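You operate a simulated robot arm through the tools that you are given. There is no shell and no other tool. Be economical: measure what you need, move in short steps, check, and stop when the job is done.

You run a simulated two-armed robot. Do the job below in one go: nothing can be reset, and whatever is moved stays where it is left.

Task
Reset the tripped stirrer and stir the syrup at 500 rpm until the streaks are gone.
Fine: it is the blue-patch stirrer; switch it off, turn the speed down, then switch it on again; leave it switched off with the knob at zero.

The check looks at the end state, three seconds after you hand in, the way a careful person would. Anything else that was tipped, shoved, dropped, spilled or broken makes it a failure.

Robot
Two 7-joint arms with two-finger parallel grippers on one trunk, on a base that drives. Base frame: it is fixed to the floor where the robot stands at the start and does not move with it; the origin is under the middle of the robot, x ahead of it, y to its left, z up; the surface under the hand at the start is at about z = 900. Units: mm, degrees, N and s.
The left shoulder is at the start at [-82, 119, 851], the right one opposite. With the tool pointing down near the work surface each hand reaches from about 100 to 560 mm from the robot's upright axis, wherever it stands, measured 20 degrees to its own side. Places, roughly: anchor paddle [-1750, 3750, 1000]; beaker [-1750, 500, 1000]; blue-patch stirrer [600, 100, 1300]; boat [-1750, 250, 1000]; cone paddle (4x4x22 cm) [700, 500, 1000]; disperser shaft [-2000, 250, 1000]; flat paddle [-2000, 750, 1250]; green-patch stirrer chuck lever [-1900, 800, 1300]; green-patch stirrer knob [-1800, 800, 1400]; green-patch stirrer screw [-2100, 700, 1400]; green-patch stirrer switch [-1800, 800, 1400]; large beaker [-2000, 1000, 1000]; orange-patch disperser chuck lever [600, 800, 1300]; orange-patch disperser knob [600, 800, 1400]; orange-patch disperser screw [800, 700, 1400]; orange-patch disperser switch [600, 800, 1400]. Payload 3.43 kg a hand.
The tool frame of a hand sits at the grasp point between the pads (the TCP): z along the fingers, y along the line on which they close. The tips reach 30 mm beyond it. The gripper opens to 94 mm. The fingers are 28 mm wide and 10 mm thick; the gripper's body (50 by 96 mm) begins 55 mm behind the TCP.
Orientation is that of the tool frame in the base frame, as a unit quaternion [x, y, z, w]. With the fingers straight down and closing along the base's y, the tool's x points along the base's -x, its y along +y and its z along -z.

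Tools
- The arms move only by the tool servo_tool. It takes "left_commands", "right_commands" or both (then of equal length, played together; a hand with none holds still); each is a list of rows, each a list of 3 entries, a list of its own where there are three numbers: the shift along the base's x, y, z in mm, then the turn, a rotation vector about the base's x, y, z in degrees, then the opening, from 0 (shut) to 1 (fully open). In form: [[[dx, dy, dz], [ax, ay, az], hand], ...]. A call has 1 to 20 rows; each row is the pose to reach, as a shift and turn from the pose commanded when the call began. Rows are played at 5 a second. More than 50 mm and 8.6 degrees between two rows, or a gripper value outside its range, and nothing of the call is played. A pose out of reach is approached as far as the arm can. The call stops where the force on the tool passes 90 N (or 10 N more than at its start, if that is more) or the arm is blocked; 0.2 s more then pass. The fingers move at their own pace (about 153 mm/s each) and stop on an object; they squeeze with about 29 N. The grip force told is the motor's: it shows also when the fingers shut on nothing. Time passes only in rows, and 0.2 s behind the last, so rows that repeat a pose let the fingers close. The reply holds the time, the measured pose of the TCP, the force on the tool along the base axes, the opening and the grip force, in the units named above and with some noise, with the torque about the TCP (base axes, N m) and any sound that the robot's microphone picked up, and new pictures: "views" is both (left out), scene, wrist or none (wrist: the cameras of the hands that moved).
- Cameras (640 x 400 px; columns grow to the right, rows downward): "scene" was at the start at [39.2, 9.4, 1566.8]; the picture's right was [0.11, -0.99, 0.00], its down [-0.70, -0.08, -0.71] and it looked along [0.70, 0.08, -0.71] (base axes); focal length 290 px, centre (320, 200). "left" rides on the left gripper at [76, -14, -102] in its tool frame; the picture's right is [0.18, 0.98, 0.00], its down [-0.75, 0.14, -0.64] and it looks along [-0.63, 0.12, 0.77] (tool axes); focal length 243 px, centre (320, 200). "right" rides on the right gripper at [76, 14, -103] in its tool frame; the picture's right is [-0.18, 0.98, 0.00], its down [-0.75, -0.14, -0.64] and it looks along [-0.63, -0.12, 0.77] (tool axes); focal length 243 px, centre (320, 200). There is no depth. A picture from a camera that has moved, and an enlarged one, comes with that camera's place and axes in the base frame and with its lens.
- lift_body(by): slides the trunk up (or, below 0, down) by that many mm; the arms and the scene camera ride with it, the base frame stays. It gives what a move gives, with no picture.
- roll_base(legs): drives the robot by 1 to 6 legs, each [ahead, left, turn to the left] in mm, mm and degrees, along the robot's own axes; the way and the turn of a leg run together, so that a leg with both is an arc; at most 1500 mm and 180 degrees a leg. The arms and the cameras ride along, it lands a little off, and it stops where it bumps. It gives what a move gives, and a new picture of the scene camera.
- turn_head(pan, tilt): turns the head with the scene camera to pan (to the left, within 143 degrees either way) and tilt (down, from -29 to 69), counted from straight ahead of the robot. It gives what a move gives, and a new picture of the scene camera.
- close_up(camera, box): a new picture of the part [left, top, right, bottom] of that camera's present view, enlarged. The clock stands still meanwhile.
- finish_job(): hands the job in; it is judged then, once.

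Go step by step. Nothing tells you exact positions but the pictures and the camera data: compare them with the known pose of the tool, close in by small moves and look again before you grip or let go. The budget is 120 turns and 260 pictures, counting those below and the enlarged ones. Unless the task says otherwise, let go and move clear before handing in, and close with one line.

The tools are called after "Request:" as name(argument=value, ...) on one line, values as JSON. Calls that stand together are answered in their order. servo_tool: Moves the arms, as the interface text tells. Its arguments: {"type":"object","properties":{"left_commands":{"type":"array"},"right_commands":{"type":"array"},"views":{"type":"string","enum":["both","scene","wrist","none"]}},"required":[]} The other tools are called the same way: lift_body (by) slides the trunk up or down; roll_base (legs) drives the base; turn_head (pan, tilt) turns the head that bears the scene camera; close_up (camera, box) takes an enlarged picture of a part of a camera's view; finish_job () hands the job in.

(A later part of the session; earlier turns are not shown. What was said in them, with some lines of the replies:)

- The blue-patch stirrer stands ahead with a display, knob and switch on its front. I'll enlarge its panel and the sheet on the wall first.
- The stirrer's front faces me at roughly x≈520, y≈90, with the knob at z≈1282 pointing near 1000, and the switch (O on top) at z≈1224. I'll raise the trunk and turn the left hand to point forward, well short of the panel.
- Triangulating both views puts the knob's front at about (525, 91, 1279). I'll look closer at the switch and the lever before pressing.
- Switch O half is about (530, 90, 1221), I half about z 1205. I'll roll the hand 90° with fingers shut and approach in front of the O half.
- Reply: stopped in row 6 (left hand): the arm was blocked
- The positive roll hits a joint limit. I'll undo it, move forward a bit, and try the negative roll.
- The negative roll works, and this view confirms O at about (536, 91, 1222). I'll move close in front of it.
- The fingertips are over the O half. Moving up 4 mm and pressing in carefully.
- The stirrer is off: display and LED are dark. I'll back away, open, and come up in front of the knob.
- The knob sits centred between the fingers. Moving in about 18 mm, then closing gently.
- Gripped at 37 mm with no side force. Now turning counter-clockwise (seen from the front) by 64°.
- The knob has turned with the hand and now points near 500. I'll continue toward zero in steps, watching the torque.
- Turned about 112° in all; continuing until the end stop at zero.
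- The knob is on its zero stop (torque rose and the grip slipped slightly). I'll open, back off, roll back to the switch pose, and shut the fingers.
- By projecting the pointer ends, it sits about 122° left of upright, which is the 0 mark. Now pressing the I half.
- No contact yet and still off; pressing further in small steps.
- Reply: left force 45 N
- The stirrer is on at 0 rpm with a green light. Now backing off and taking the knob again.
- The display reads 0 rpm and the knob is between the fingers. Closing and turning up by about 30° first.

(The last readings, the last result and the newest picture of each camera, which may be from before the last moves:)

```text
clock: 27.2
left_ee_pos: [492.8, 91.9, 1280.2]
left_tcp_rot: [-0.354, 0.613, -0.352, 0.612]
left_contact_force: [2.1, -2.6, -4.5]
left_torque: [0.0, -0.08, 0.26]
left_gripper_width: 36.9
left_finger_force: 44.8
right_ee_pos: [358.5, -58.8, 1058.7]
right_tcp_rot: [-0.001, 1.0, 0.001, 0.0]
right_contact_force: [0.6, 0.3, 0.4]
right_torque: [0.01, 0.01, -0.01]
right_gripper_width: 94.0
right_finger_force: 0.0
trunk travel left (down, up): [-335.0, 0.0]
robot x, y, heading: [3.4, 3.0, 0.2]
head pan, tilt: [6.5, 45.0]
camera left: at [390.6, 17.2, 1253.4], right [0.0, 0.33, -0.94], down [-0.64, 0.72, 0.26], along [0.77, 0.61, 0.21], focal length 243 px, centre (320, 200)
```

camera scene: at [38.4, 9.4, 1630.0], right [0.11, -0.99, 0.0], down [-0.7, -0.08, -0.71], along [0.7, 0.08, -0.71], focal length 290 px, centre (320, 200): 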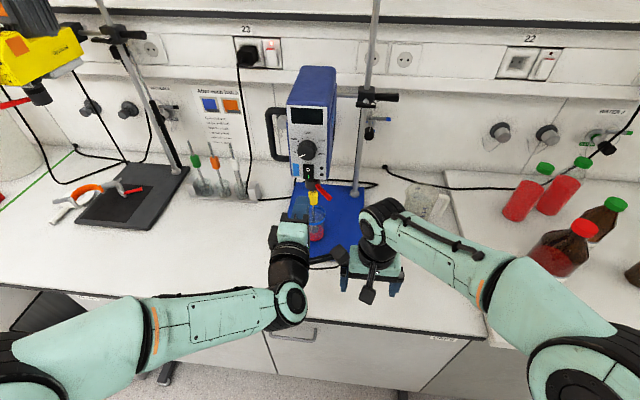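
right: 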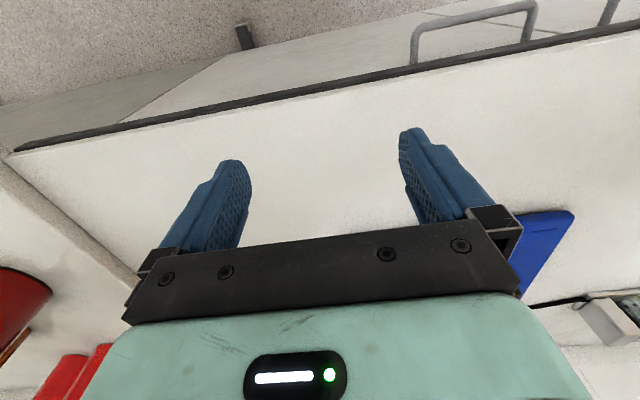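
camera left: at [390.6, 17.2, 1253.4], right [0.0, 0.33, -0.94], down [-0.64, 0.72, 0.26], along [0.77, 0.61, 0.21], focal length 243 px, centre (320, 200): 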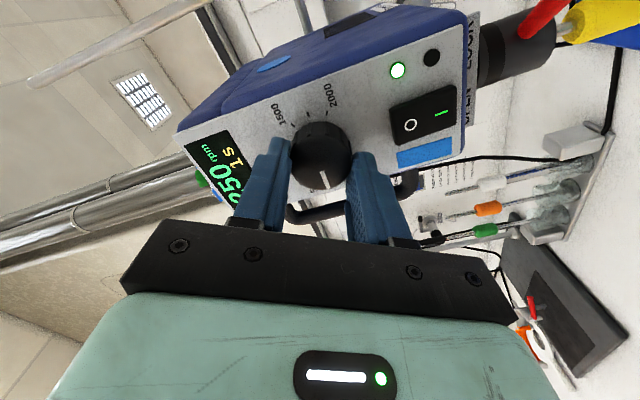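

It reads 250 rpm after 30°, so another 30° gives 500.

Request:
servo_tool(left_commands=[[[0, 0, 0], [8, 0, 0], 0], [[0, 0, 0], [16, 0, 0], 0], [[0, 0, 0], [24, 0, 0], 0], [[0, 0, 0], [30, 0, 0], 0], [[0, 0, 0], [30, 0, 0], 0]], views="scene")

Request:
close_up(camera="scene", box=[275, 90, 345, 145])

Request:
close_up(camera="left", box=[100, 50, 300, 250])

Request:
close_up(camera="scene", box=[280, 180, 360, 250])

```text
clock: 28.4
left_ee_pos: [491.1, 92.9, 1279.9]
left_tcp_rot: [-0.184, 0.683, -0.181, 0.684]
left_contact_force: [3.3, -4.8, -0.9]
left_torque: [0.02, 0.21, -0.52]
left_gripper_width: 36.7
left_finger_force: 44.8
right_ee_pos: [359.8, -59.8, 1060.0]
right_tcp_rot: [0.0, 1.0, 0.0, 0.0]
right_contact_force: [-0.2, 1.1, -0.4]
right_torque: [-0.02, 0.03, 0.01]
right_gripper_width: 93.9
right_finger_force: 0.1
trunk travel left (down, up): [-335.0, 0.0]
robot x, y, heading: [-1.6, -0.2, -0.3]
head pan, tilt: [6.5, 45.0]
camera scene: at [39.3, 8.5, 1630.0], right [0.11, -0.99, 0.0], down [-0.7, -0.08, -0.71], along [0.7, 0.08, -0.71], focal length 290 px, centre (320, 200)
```

scene: 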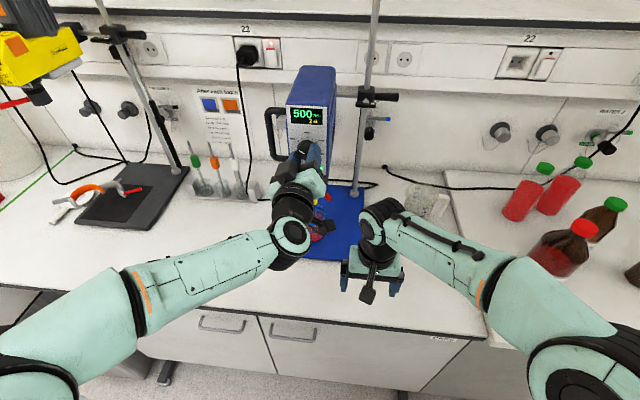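

```text
7.27 times, centred on (310, 118) of scene
camera zoom: at [39.3, 8.5, 1630.0], right [0.11, -0.99, 0.0], down [-0.7, -0.08, -0.71], along [0.7, 0.08, -0.71], focal length 2108 px, centre (393, 800)
```

zoom: 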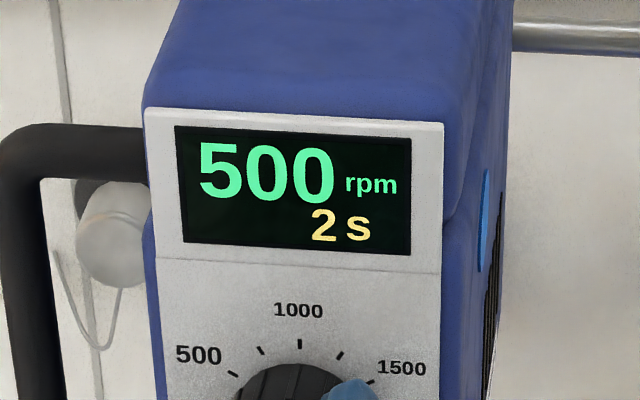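

```text
2.00 times, centred on (200, 150) of left
camera zoom: at [390.6, 39.7, 1220.2], right [0.0, 0.76, -0.65], down [-0.64, 0.5, 0.58], along [0.77, 0.42, 0.49], focal length 485 px, centre (560, 300)
```

zoom: 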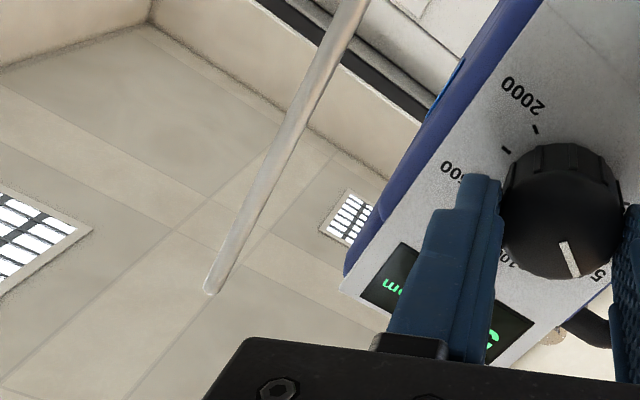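

```text
5.71 times, centred on (320, 215) of scene
camera zoom: at [39.3, 8.5, 1630.0], right [0.11, -0.99, 0.0], down [-0.7, -0.08, -0.71], along [0.7, 0.08, -0.71], focal length 1656 px, centre (320, 114)
```

zoom: 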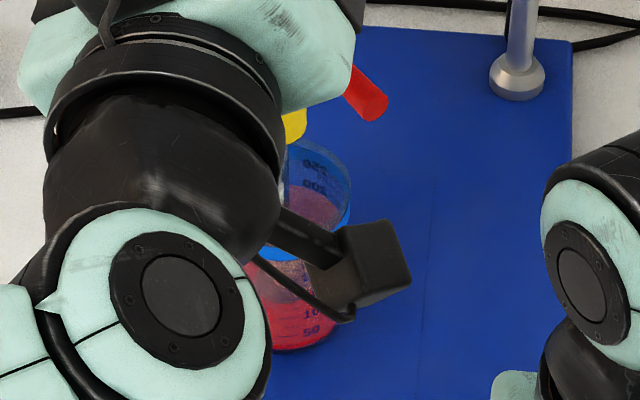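

The display reads 500 rpm. I'll release, back off and return to the switch pose, from which I can watch the beaker.

Request:
servo_tool(left_commands=[[[0, 0, 0], [0, 0, 0], 0.6], [[0, 0, 0], [0, 0, 0], 0.6], [[-30, 0, 0], [0, 0, 0], 0.6], [[-60, 0, 0], [0, 0, 0], 0.6], [[-80, 0, 0], [-8, 0, 0], 0.0], [[-80, 0, -8], [-16, 0, 0], 0], [[-80, 0, -16], [-24, 0, 0], 0], [[-80, 0, -24], [-32, 0, 0], 0], [[-80, 0, -32], [-40, 0, 0], 0], [[-80, 0, -40], [-48, 0, 0], 0], [[-80, 0, -46], [-56, 0, 0], 0], [[-80, 0, -52], [-60, 0, 0], 0]], views="both")

Request:
close_up(camera="left", box=[430, 60, 630, 200])

Request:
close_up(camera="scene", box=[280, 90, 360, 260])

```text
clock: 31.0
left_ee_pos: [411.0, 92.9, 1227.4]
left_tcp_rot: [0.503, -0.5, 0.499, -0.498]
left_contact_force: [-0.5, 0.4, 0.3]
left_torque: [0.01, 0.02, 0.01]
left_gripper_width: 0.0
left_finger_force: 29.1
right_ee_pos: [359.2, -59.3, 1060.2]
right_tcp_rot: [0.0, 1.0, -0.001, -0.001]
right_contact_force: [0.0, 0.2, -0.2]
right_torque: [0.03, -0.05, -0.02]
right_gripper_width: 93.9
right_finger_force: 0.0
trunk travel left (down, up): [-335.0, 0.0]
robot x, y, heading: [-1.0, 1.9, 0.2]
head pan, tilt: [6.5, 45.0]
camera scene: at [38.5, 9.4, 1630.0], right [0.11, -0.99, 0.0], down [-0.7, -0.08, -0.71], along [0.7, 0.08, -0.71], focal length 290 px, centre (320, 200)
camera left: at [310.7, 15.2, 1241.2], right [0.0, -0.19, -0.98], down [-0.64, 0.75, -0.14], along [0.76, 0.63, -0.12], focal length 243 px, centre (320, 200)
```

scene: 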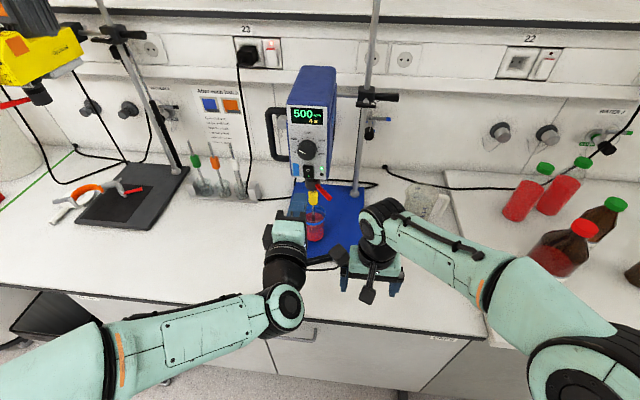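
left: 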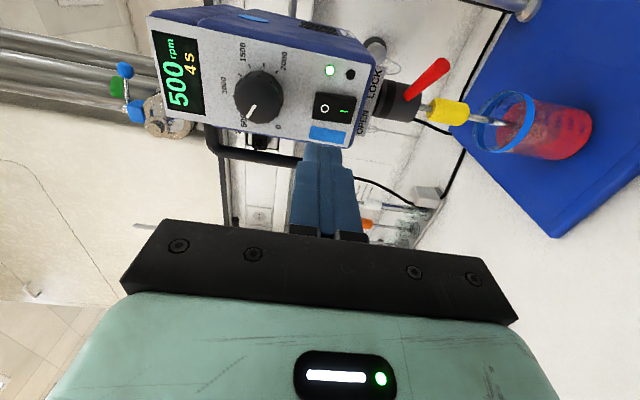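

```text
2.86 times, centred on (530, 130) of left
camera zoom: at [310.7, 15.2, 1241.2], right [0.0, -0.19, -0.98], down [-0.64, 0.75, -0.14], along [0.76, 0.63, -0.12], focal length 693 px, centre (-280, 400)
```

zoom: 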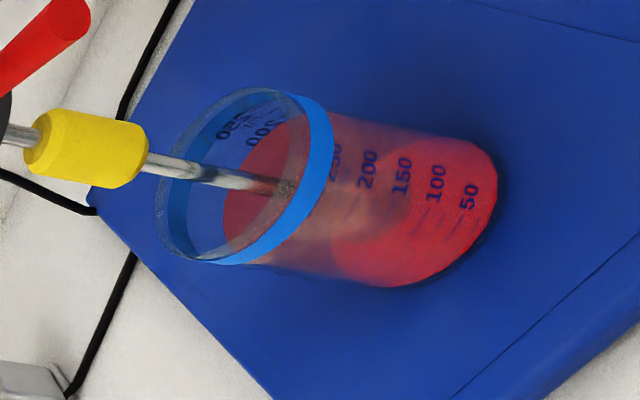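

```text
2.35 times, centred on (320, 175) of scene
camera zoom: at [38.5, 9.4, 1630.0], right [0.11, -0.99, 0.0], down [-0.7, -0.08, -0.71], along [0.7, 0.08, -0.71], focal length 682 px, centre (320, 259)
```

zoom: 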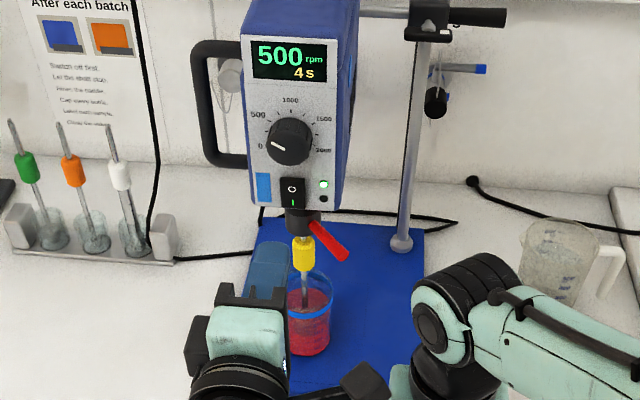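

The syrup is stirring at 500 rpm and still looks uneven. I'll move close to the O half and wait.

Request:
servo_tool(left_commands=[[[40, -1, 0], [0, 0, 0], 0], [[70, -1, 1], [0, 0, 0], 0], [[70, -1, 1], [0, 0, 0], 0], [[70, -1, 1], [0, 0, 0], 0], [[70, -1, 1], [0, 0, 0], 0], [[70, -1, 1], [0, 0, 0], 0], [[70, -1, 1], [0, 0, 0], 0], [[70, -1, 1], [0, 0, 0], 0], [[70, -1, 1], [0, 0, 0], 0], [[70, -1, 1], [0, 0, 0], 0], [[70, -1, 1], [0, 0, 0], 0], [[70, -1, 1], [0, 0, 0], 0], [[70, -1, 1], [0, 0, 0], 0], [[70, -1, 1], [0, 0, 0], 0], [[70, -1, 1], [0, 0, 0], 0]], views="wrist")

Request:
close_up(camera="left", box=[440, 60, 640, 240])

Request:
close_up(camera="scene", box=[290, 180, 350, 255])

```text
clock: 34.2
left_ee_pos: [481.9, 90.2, 1229.1]
left_tcp_rot: [0.501, -0.501, 0.499, -0.5]
left_contact_force: [-0.8, -0.2, 0.5]
left_torque: [-0.02, 0.01, 0.01]
left_gripper_width: 0.0
left_finger_force: 29.2
right_ee_pos: [357.5, -59.1, 1060.3]
right_tcp_rot: [0.0, 1.0, 0.0, 0.001]
right_contact_force: [0.1, -0.2, -0.5]
right_torque: [0.02, 0.02, -0.02]
right_gripper_width: 93.8
right_finger_force: 0.0
trunk travel left (down, up): [-335.0, 0.0]
robot x, y, heading: [-2.0, -0.7, -0.3]
head pan, tilt: [6.5, 45.0]
camera left: at [380.4, 13.1, 1242.3], right [0.0, -0.18, -0.98], down [-0.64, 0.75, -0.14], along [0.76, 0.63, -0.12], focal length 243 px, centre (320, 200)
```

left: 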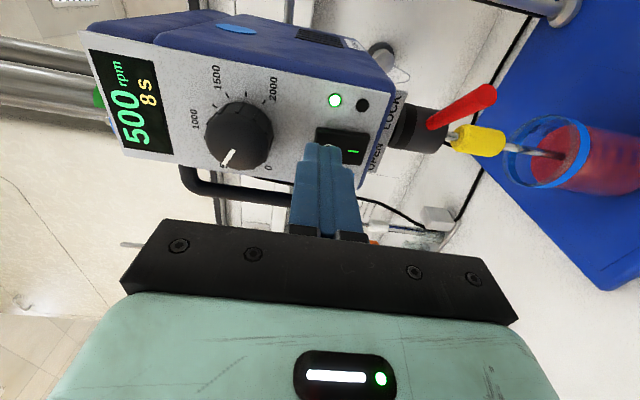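

```text
2.22 times, centred on (540, 150) of left
camera zoom: at [380.4, 13.1, 1242.3], right [0.0, -0.18, -0.98], down [-0.64, 0.75, -0.14], along [0.76, 0.63, -0.12], focal length 539 px, centre (-169, 311)
```

zoom: 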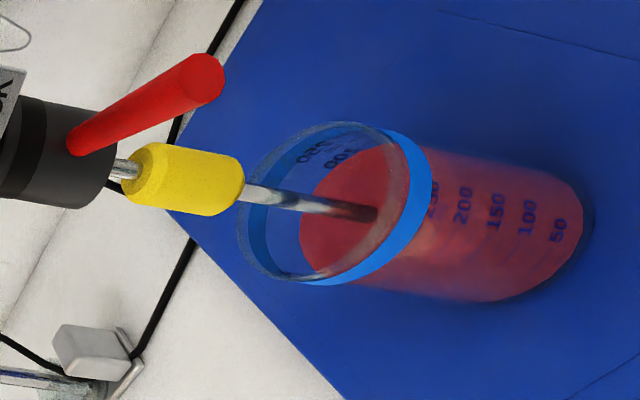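

```text
5.33 times, centred on (320, 218) of scene
camera zoom: at [38.4, 9.4, 1630.0], right [0.11, -0.99, 0.0], down [-0.7, -0.08, -0.71], along [0.7, 0.08, -0.71], focal length 1546 px, centre (320, 107)
```

zoom: 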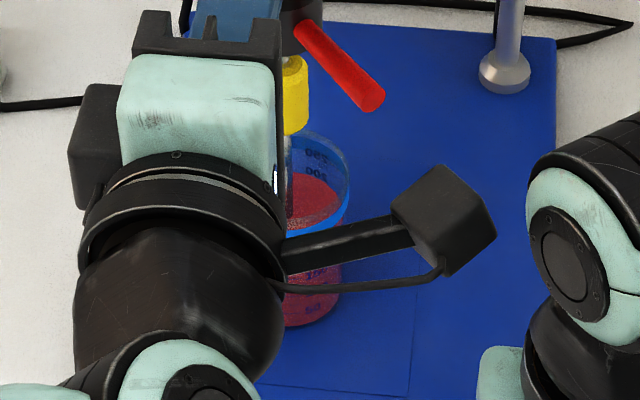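

The syrup is nearly even, though a faint paler patch remains by the shaft. Waiting a few seconds more.

Request:
servo_tool(left_commands=[[[0, 0, 0], [0, 0, 0], 0], [[0, 0, 0], [0, 0, 0], 0], [[0, 0, 0], [0, 0, 0], 0], [[0, 0, 0], [0, 0, 0], 0], [[0, 0, 0], [0, 0, 0], 0], [[0, 0, 0], [0, 0, 0], 0], [[0, 0, 0], [0, 0, 0], 0], [[0, 0, 0], [0, 0, 0], 0], [[0, 0, 0], [0, 0, 0], 0], [[0, 0, 0], [0, 0, 0], 0]], views="wrist")

Request:
close_up(camera="left", box=[480, 80, 640, 220])

```text
clock: 36.4
left_ee_pos: [482.3, 91.3, 1228.5]
left_tcp_rot: [0.501, -0.5, 0.498, -0.5]
left_contact_force: [-0.4, 0.0, 0.5]
left_torque: [0.02, -0.01, -0.03]
left_gripper_width: 0.0
left_finger_force: 28.9
right_ee_pos: [358.9, -59.0, 1060.2]
right_tcp_rot: [0.0, 1.0, -0.001, 0.0]
right_contact_force: [0.8, 0.2, -0.4]
right_torque: [0.01, -0.01, -0.01]
right_gripper_width: 93.9
right_finger_force: 0.2
trunk travel left (down, up): [-335.0, 0.0]
robot x, y, heading: [-1.9, -1.1, 0.1]
head pan, tilt: [6.5, 45.0]
camera left: at [380.4, 13.1, 1242.3], right [0.0, -0.18, -0.98], down [-0.64, 0.75, -0.14], along [0.76, 0.63, -0.12], focal length 243 px, centre (320, 200)
```

left: 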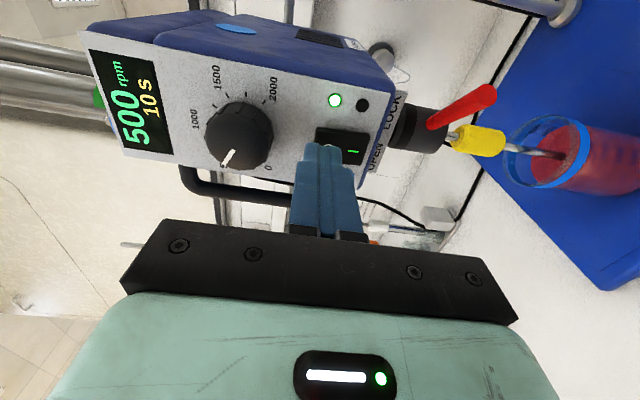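

```text
2.86 times, centred on (560, 150) of left
camera zoom: at [380.4, 13.1, 1242.3], right [0.0, -0.18, -0.98], down [-0.64, 0.75, -0.14], along [0.76, 0.63, -0.12], focal length 693 px, centre (-366, 343)
```

zoom: 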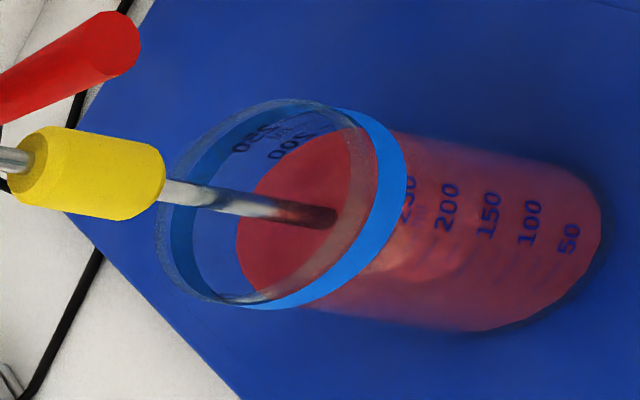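

A faint paler band still shows in the glass. Waiting another 4 s and comparing.

Request:
servo_tool(left_commands=[[[0, 0, 0], [0, 0, 0], 0], [[0, 0, 0], [0, 0, 0], 0], [[0, 0, 0], [0, 0, 0], 0], [[0, 0, 0], [0, 0, 0], 0], [[0, 0, 0], [0, 0, 0], 0], [[0, 0, 0], [0, 0, 0], 0], [[0, 0, 0], [0, 0, 0], 0], [[0, 0, 0], [0, 0, 0], 0], [[0, 0, 0], [0, 0, 0], 0], [[0, 0, 0], [0, 0, 0], 0], [[0, 0, 0], [0, 0, 0], 0], [[0, 0, 0], [0, 0, 0], 0], [[0, 0, 0], [0, 0, 0], 0], [[0, 0, 0], [0, 0, 0], 0], [[0, 0, 0], [0, 0, 0], 0], [[0, 0, 0], [0, 0, 0], 0], [[0, 0, 0], [0, 0, 0], 0], [[0, 0, 0], [0, 0, 0], 0], [[0, 0, 0], [0, 0, 0], 0], [[0, 0, 0], [0, 0, 0], 0]], views="none")

Request:
close_up(camera="left", box=[480, 80, 640, 220])

```text
clock: 40.6
left_ee_pos: [480.9, 91.1, 1228.0]
left_tcp_rot: [0.501, -0.5, 0.499, -0.5]
left_contact_force: [-0.2, -0.2, -0.4]
left_torque: [0.02, -0.02, 0.05]
left_gripper_width: 0.0
left_finger_force: 29.2
right_ee_pos: [359.0, -59.1, 1061.1]
right_tcp_rot: [0.0, 1.0, 0.0, 0.001]
right_contact_force: [0.0, 0.0, -0.1]
right_torque: [-0.03, -0.02, 0.02]
right_gripper_width: 94.1
right_finger_force: 0.0
trunk travel left (down, up): [-335.0, 0.0]
robot x, y, heading: [0.6, -0.2, -0.1]
head pan, tilt: [6.5, 45.0]
```

```text
2.86 times, centred on (560, 150) of left
camera zoom: at [380.4, 13.1, 1242.3], right [0.0, -0.18, -0.98], down [-0.64, 0.75, -0.14], along [0.76, 0.63, -0.12], focal length 693 px, centre (-366, 343)
```

zoom: 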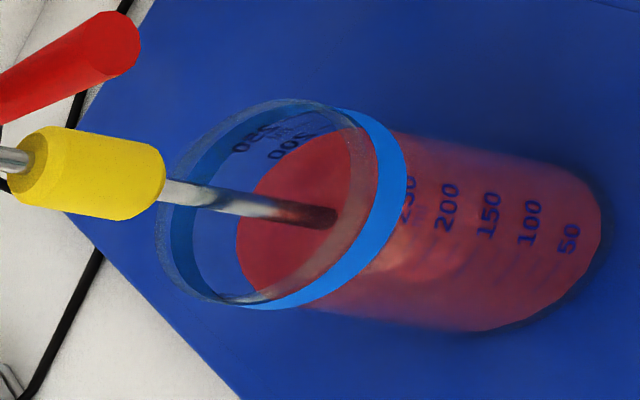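

It looks almost unchanged over 4 s, so the band may be a reflection. One more wait to be sure.

Request:
servo_tool(left_commands=[[[0, 0, 0], [0, 0, 0], 0], [[0, 0, 0], [0, 0, 0], 0], [[0, 0, 0], [0, 0, 0], 0], [[0, 0, 0], [0, 0, 0], 0], [[0, 0, 0], [0, 0, 0], 0], [[0, 0, 0], [0, 0, 0], 0], [[0, 0, 0], [0, 0, 0], 0], [[0, 0, 0], [0, 0, 0], 0], [[0, 0, 0], [0, 0, 0], 0], [[0, 0, 0], [0, 0, 0], 0], [[0, 0, 0], [0, 0, 0], 0], [[0, 0, 0], [0, 0, 0], 0], [[0, 0, 0], [0, 0, 0], 0], [[0, 0, 0], [0, 0, 0], 0], [[0, 0, 0], [0, 0, 0], 0], [[0, 0, 0], [0, 0, 0], 0], [[0, 0, 0], [0, 0, 0], 0], [[0, 0, 0], [0, 0, 0], 0], [[0, 0, 0], [0, 0, 0], 0], [[0, 0, 0], [0, 0, 0], 0]], views="wrist")

Request:
close_up(camera="left", box=[480, 80, 640, 220])

Request:
close_up(camera="left", box=[520, 100, 620, 200])

```text
clock: 44.8
left_ee_pos: [481.1, 90.6, 1228.7]
left_tcp_rot: [0.502, -0.5, 0.499, -0.499]
left_contact_force: [-0.2, 0.5, -0.3]
left_torque: [-0.01, 0.03, -0.06]
left_gripper_width: 0.0
left_finger_force: 28.6
right_ee_pos: [359.3, -59.3, 1059.0]
right_tcp_rot: [0.0, 1.0, -0.001, -0.001]
right_contact_force: [0.5, 0.3, -0.5]
right_torque: [-0.01, 0.04, 0.0]
right_gripper_width: 94.4
right_finger_force: 0.1
trunk travel left (down, up): [-335.0, 0.0]
robot x, y, heading: [-1.4, -0.8, -0.4]
head pan, tilt: [6.5, 45.0]
camera left: at [380.4, 13.1, 1242.3], right [0.0, -0.18, -0.98], down [-0.64, 0.75, -0.14], along [0.76, 0.63, -0.12], focal length 243 px, centre (320, 200)
```

left: 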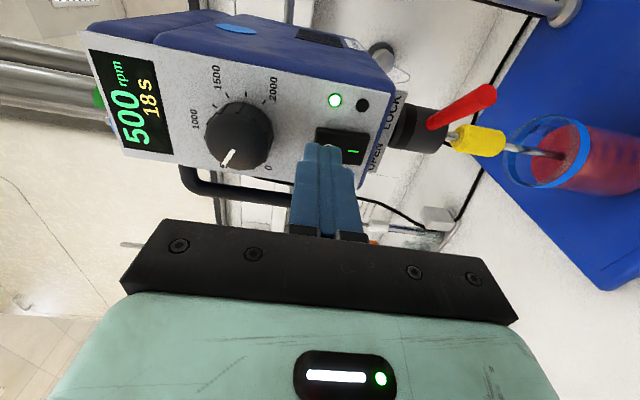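

```text
2.86 times, centred on (560, 150) of left
camera zoom: at [380.4, 13.1, 1242.3], right [0.0, -0.18, -0.98], down [-0.64, 0.75, -0.14], along [0.76, 0.63, -0.12], focal length 693 px, centre (-366, 343)
```

zoom: 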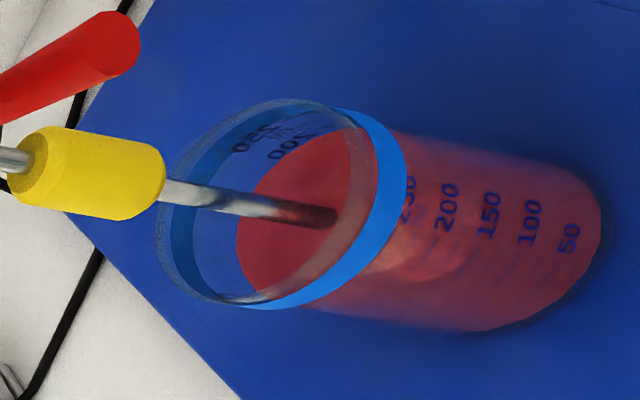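

```text
4.00 times, centred on (570, 150) of left
camera zoom: at [380.4, 13.1, 1242.3], right [0.0, -0.18, -0.98], down [-0.64, 0.75, -0.14], along [0.76, 0.63, -0.12], focal length 970 px, centre (-680, 400)
```

zoom: 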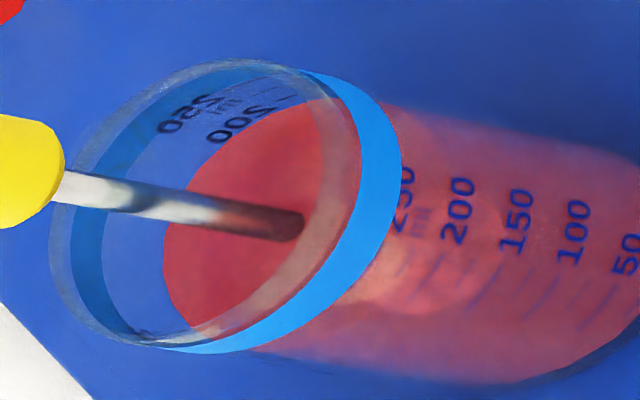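

The surface looks uniform. I'll move the hand aside for a clear view of the beaker from the head camera before switching off.

Request:
servo_tool(left_commands=[[[-40, 0, 0], [0, 0, 0], 0], [[-80, 20, 0], [0, 0, 0], 0], [[-90, 60, 0], [0, 0, 0], 0], [[-90, 90, 0], [0, 0, 0], 0]], views="none")

Request:
close_up(camera="scene", box=[290, 190, 350, 250])

Request:
close_up(camera="left", box=[400, 40, 600, 180])

```text
clock: 45.8
left_ee_pos: [389.3, 181.6, 1228.0]
left_tcp_rot: [0.501, -0.5, 0.499, -0.499]
left_contact_force: [-0.5, -0.3, 0.4]
left_torque: [0.0, -0.03, -0.03]
left_gripper_width: 0.0
left_finger_force: 28.8
right_ee_pos: [357.9, -58.8, 1059.9]
right_tcp_rot: [0.0, 1.0, 0.0, 0.0]
right_contact_force: [0.4, -0.6, 0.9]
right_torque: [0.0, 0.01, 0.0]
right_gripper_width: 93.8
right_finger_force: 0.1
trunk travel left (down, up): [-335.0, 0.0]
robot x, y, heading: [-0.1, 1.0, 0.0]
head pan, tilt: [6.5, 45.0]
```

```text
6.67 times, centred on (320, 220) of scene
camera zoom: at [38.2, 9.8, 1630.0], right [0.11, -0.99, 0.0], down [-0.7, -0.08, -0.71], along [0.7, 0.08, -0.71], focal length 1932 px, centre (320, 67)
```

zoom: 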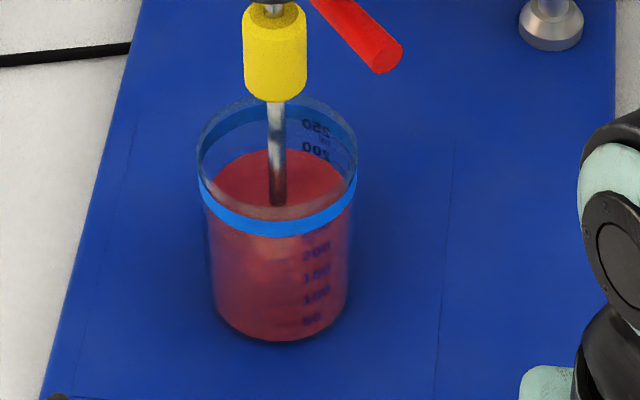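

```text
2.86 times, centred on (500, 110) of left
camera zoom: at [289.0, 104.1, 1242.2], right [0.0, -0.18, -0.98], down [-0.64, 0.75, -0.14], along [0.76, 0.63, -0.12], focal length 693 px, centre (-194, 457)
```

zoom: 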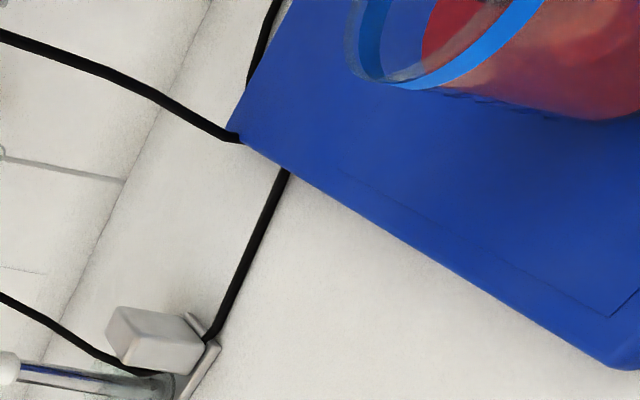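

No streaks left from either side. Going back to switch off by pressing O.

Request:
servo_tool(left_commands=[[[0, -45, 0], [0, 0, 0], 0], [[10, -90, 0], [0, 0, 0], 0], [[50, -90, 0], [0, 0, 0], 0], [[90, -90, 0], [0, 0, 0], 0], [[100, -90, 0], [0, 0, 0], 0], [[104, -90, 0], [0, 0, 0], 0], [[108, -90, 0], [0, 0, 0], 0], [[110, -90, 0], [0, 0, 0], 0]], views="wrist")

```text
clock: 47.6
left_ee_pos: [498.6, 90.8, 1228.6]
left_tcp_rot: [0.501, -0.501, 0.499, -0.499]
left_contact_force: [-14.6, 2.3, -1.3]
left_torque: [0.02, 0.22, 0.0]
left_gripper_width: 0.4
left_finger_force: 28.5
right_ee_pos: [355.5, -59.5, 1060.7]
right_tcp_rot: [0.0, 1.0, 0.001, 0.001]
right_contact_force: [-0.7, 0.1, -0.5]
right_torque: [0.02, -0.01, -0.02]
right_gripper_width: 94.0
right_finger_force: 0.0
trunk travel left (down, up): [-335.0, 0.0]
robot x, y, heading: [-1.2, 0.8, -0.1]
head pan, tilt: [6.5, 45.0]
camera left: at [397.8, 13.7, 1242.0], right [0.0, -0.18, -0.98], down [-0.64, 0.75, -0.14], along [0.77, 0.63, -0.12], focal length 243 px, centre (320, 200)
```

left: 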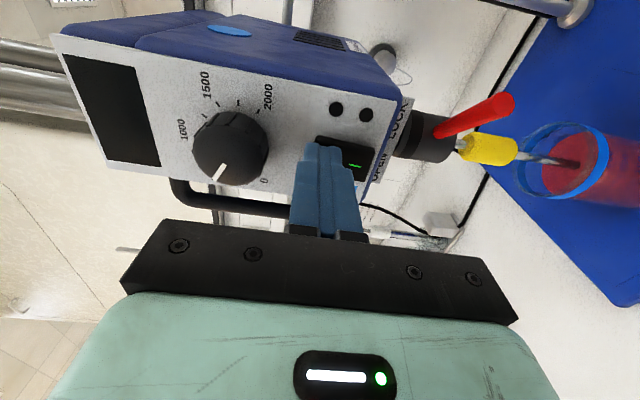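

It is switched off. Now back off, go to the knob, grip it and turn it down toward zero.

Request:
servo_tool(left_commands=[[[-30, 0, 0], [0, 0, 0], 0], [[-60, 0, 0], [0, 0, 0], 0], [[-60, 0.5, 50], [0, 0, 0], 0.62], [[-40, 1, 51], [0, 0, 0], 0.62], [[-20, 1, 51], [0, 0, 0], 0.62], [[-8, 1, 51], [0, 0, 0], 0.62], [[-8, 1, 51], [0, 0, 0], 0.4], [[-8, 1, 51], [0, 0, 0], 0], [[-8, 1, 51], [0, 0, 0], 0]], views="wrist")

```text
clock: 49.6
left_ee_pos: [493.5, 91.5, 1278.1]
left_tcp_rot: [0.502, -0.5, 0.498, -0.5]
left_contact_force: [1.7, 0.5, 0.6]
left_torque: [-0.02, 0.02, -0.13]
left_gripper_width: 36.6
left_finger_force: 44.9
right_ee_pos: [357.4, -59.9, 1059.6]
right_tcp_rot: [0.0, 1.0, 0.0, 0.0]
right_contact_force: [-0.7, -0.4, -0.3]
right_torque: [0.01, -0.03, -0.01]
right_gripper_width: 94.0
right_finger_force: 0.0
trunk travel left (down, up): [-335.0, 0.0]
robot x, y, heading: [2.1, -1.5, 0.0]
head pan, tilt: [6.5, 45.0]
camera left: at [393.0, 14.3, 1293.2], right [0.0, -0.18, -0.98], down [-0.64, 0.75, -0.14], along [0.76, 0.63, -0.12], focal length 243 px, centre (320, 200)
```

left: 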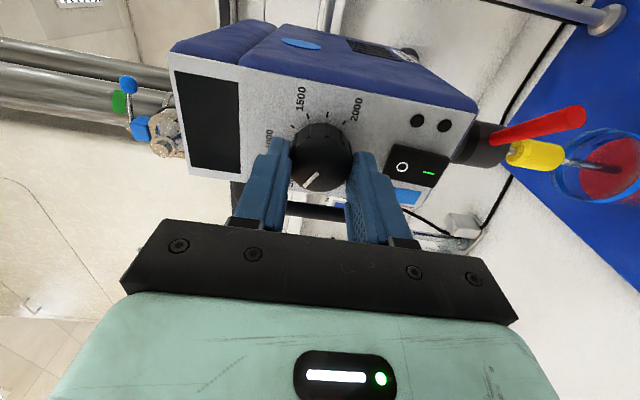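

The knob is gripped. Turning it 66° down so it seats on the zero stop.

Request:
servo_tool(left_commands=[[[0, 0, 0], [-8, 0, 0], 0], [[0, 0, 0], [-16, 0, 0], 0], [[0, 0, 0], [-24, 0, 0], 0], [[0, 0, 0], [-32, 0, 0], 0], [[0, 0, 0], [-40, 0, 0], 0], [[0, 0, 0], [-48, 0, 0], 0], [[0, 0, 0], [-56, 0, 0], 0], [[0, 0, 0], [-62, 0, 0], 0], [[0, 0, 0], [-66, 0, 0], 0]], views="wrist")

```text
clock: 51.6
left_ee_pos: [493.1, 92.2, 1277.8]
left_tcp_rot: [0.693, -0.149, 0.69, -0.146]
left_contact_force: [2.6, -2.9, -2.0]
left_torque: [1.02, -0.02, -0.09]
left_gripper_width: 36.8
left_finger_force: 45.2
right_ee_pos: [360.3, -59.9, 1059.9]
right_tcp_rot: [0.0, 1.0, 0.001, 0.0]
right_contact_force: [-0.6, -0.2, -0.5]
right_torque: [-0.02, 0.01, 0.01]
right_gripper_width: 94.2
right_finger_force: 0.1
trunk travel left (down, up): [-335.0, 0.0]
robot x, y, heading: [0.9, 0.8, -0.1]
head pan, tilt: [6.5, 45.0]
camera left: at [392.8, 72.5, 1353.9], right [0.0, -0.97, -0.23], down [-0.64, 0.18, -0.74], along [0.76, 0.15, -0.63], focal length 243 px, centre (320, 200)
```

left: 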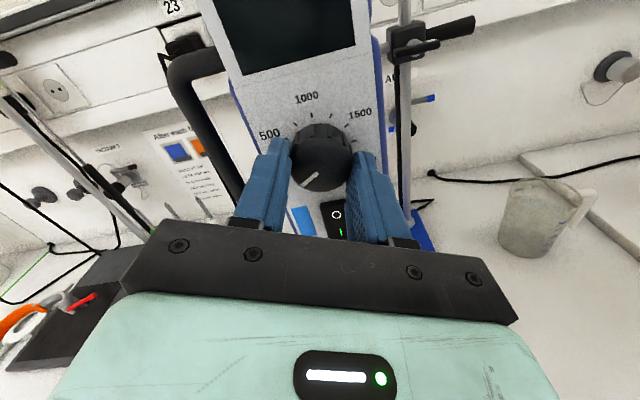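

Torque of 1 N·m shows the stop at zero is reached. I'll ease back slightly less than the overshoot isn't needed; simply open, withdraw straight back and move aside to check.

Request:
servo_tool(left_commands=[[[0, 0, 0], [0, 0, 0], 0.6], [[0, 0, 0], [0, 0, 0], 0.6], [[-30, 0, 0], [0, 0, 0], 0.6], [[-70, 0, 0], [0, 0, 0], 0.6], [[-110, 20, -20], [0, 0, 0], 0.6], [[-130, 60, -40], [0, 0, 0], 0.6], [[-130, 100, -60], [0, 0, 0], 0.6]], views="both")

Request:
close_up(camera="scene", box=[275, 100, 345, 190])

Request:
close_up(camera="scene", box=[285, 180, 355, 255])

```text
clock: 53.2
left_ee_pos: [368.8, 193.5, 1223.5]
left_tcp_rot: [0.694, -0.148, 0.69, -0.144]
left_contact_force: [-0.4, 0.7, -0.1]
left_torque: [0.02, 0.01, -0.01]
left_gripper_width: 56.2
left_finger_force: 0.0
left hand out of reach, approached as far as the arm can: row 7
right_ee_pos: [358.2, -58.6, 1059.4]
right_tcp_rot: [-0.001, 1.0, 0.0, 0.0]
right_contact_force: [0.1, -1.3, -0.8]
right_torque: [-0.01, -0.02, 0.0]
right_gripper_width: 93.9
right_finger_force: 0.1
trunk travel left (down, up): [-335.0, 0.0]
robot x, y, heading: [-2.2, -2.0, 0.2]
head pan, tilt: [6.5, 45.0]
camera scene: at [38.9, 10.3, 1630.0], right [0.11, -0.99, 0.0], down [-0.7, -0.08, -0.71], along [0.7, 0.08, -0.71], focal length 290 px, centre (320, 200)
camera left: at [268.9, 175.0, 1298.2], right [0.0, -0.97, -0.23], down [-0.65, 0.18, -0.74], along [0.76, 0.15, -0.63], focal length 243 px, centre (320, 200)
```

scene: 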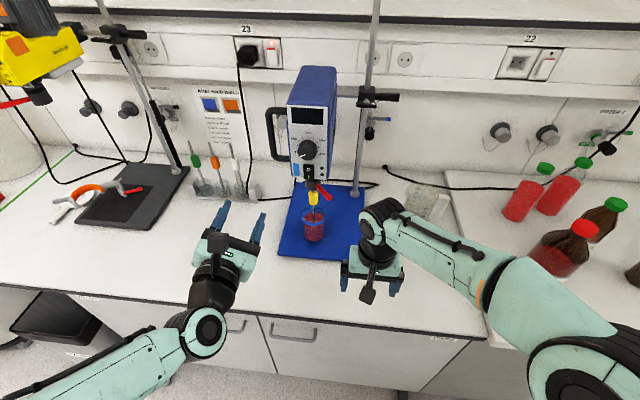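
left: 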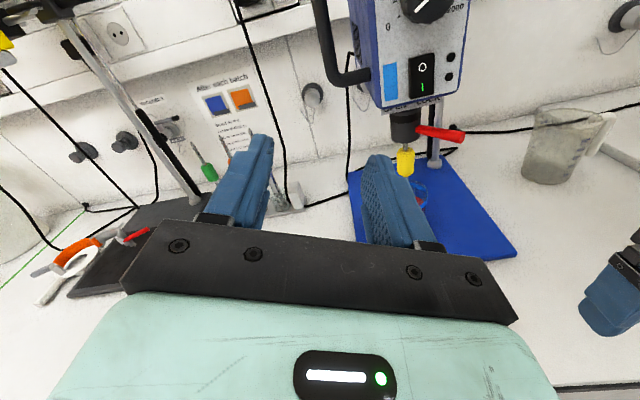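

```text
4.44 times, centred on (310, 145) of scene
camera zoom: at [38.9, 10.3, 1630.0], right [0.11, -0.99, 0.0], down [-0.7, -0.08, -0.71], along [0.7, 0.08, -0.71], focal length 1288 px, centre (364, 444)
```

zoom: 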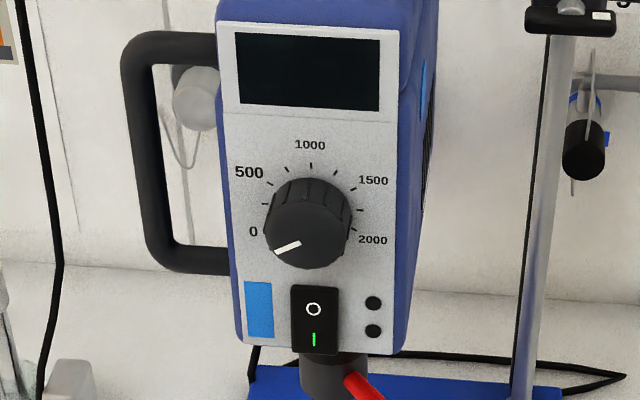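

```text
5.33 times, centred on (320, 218) of scene
camera zoom: at [38.9, 10.3, 1630.0], right [0.11, -0.99, 0.0], down [-0.7, -0.08, -0.71], along [0.7, 0.08, -0.71], focal length 1546 px, centre (320, 107)
```

zoom: 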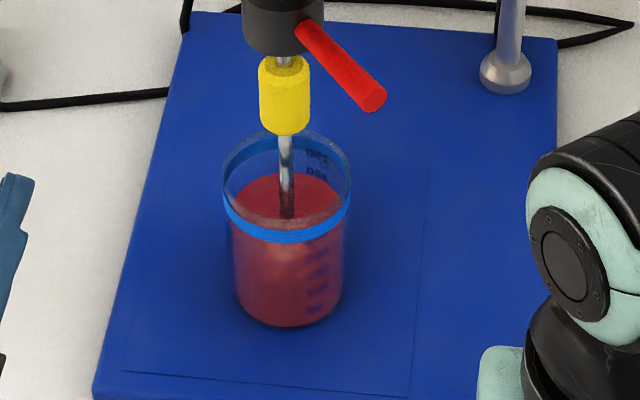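

The stirrer is off, the knob points at 0, the syrup is even, and the hands are clear, so I'm handing in.

Request:
finish_job()

```text
The job is handed in.
```

The blue-patch stirrer is reset. The syrup was stirred at 500 rpm for about 18 seconds, until I could see no streaks, and the stirrer is now switched off with its knob at zero.
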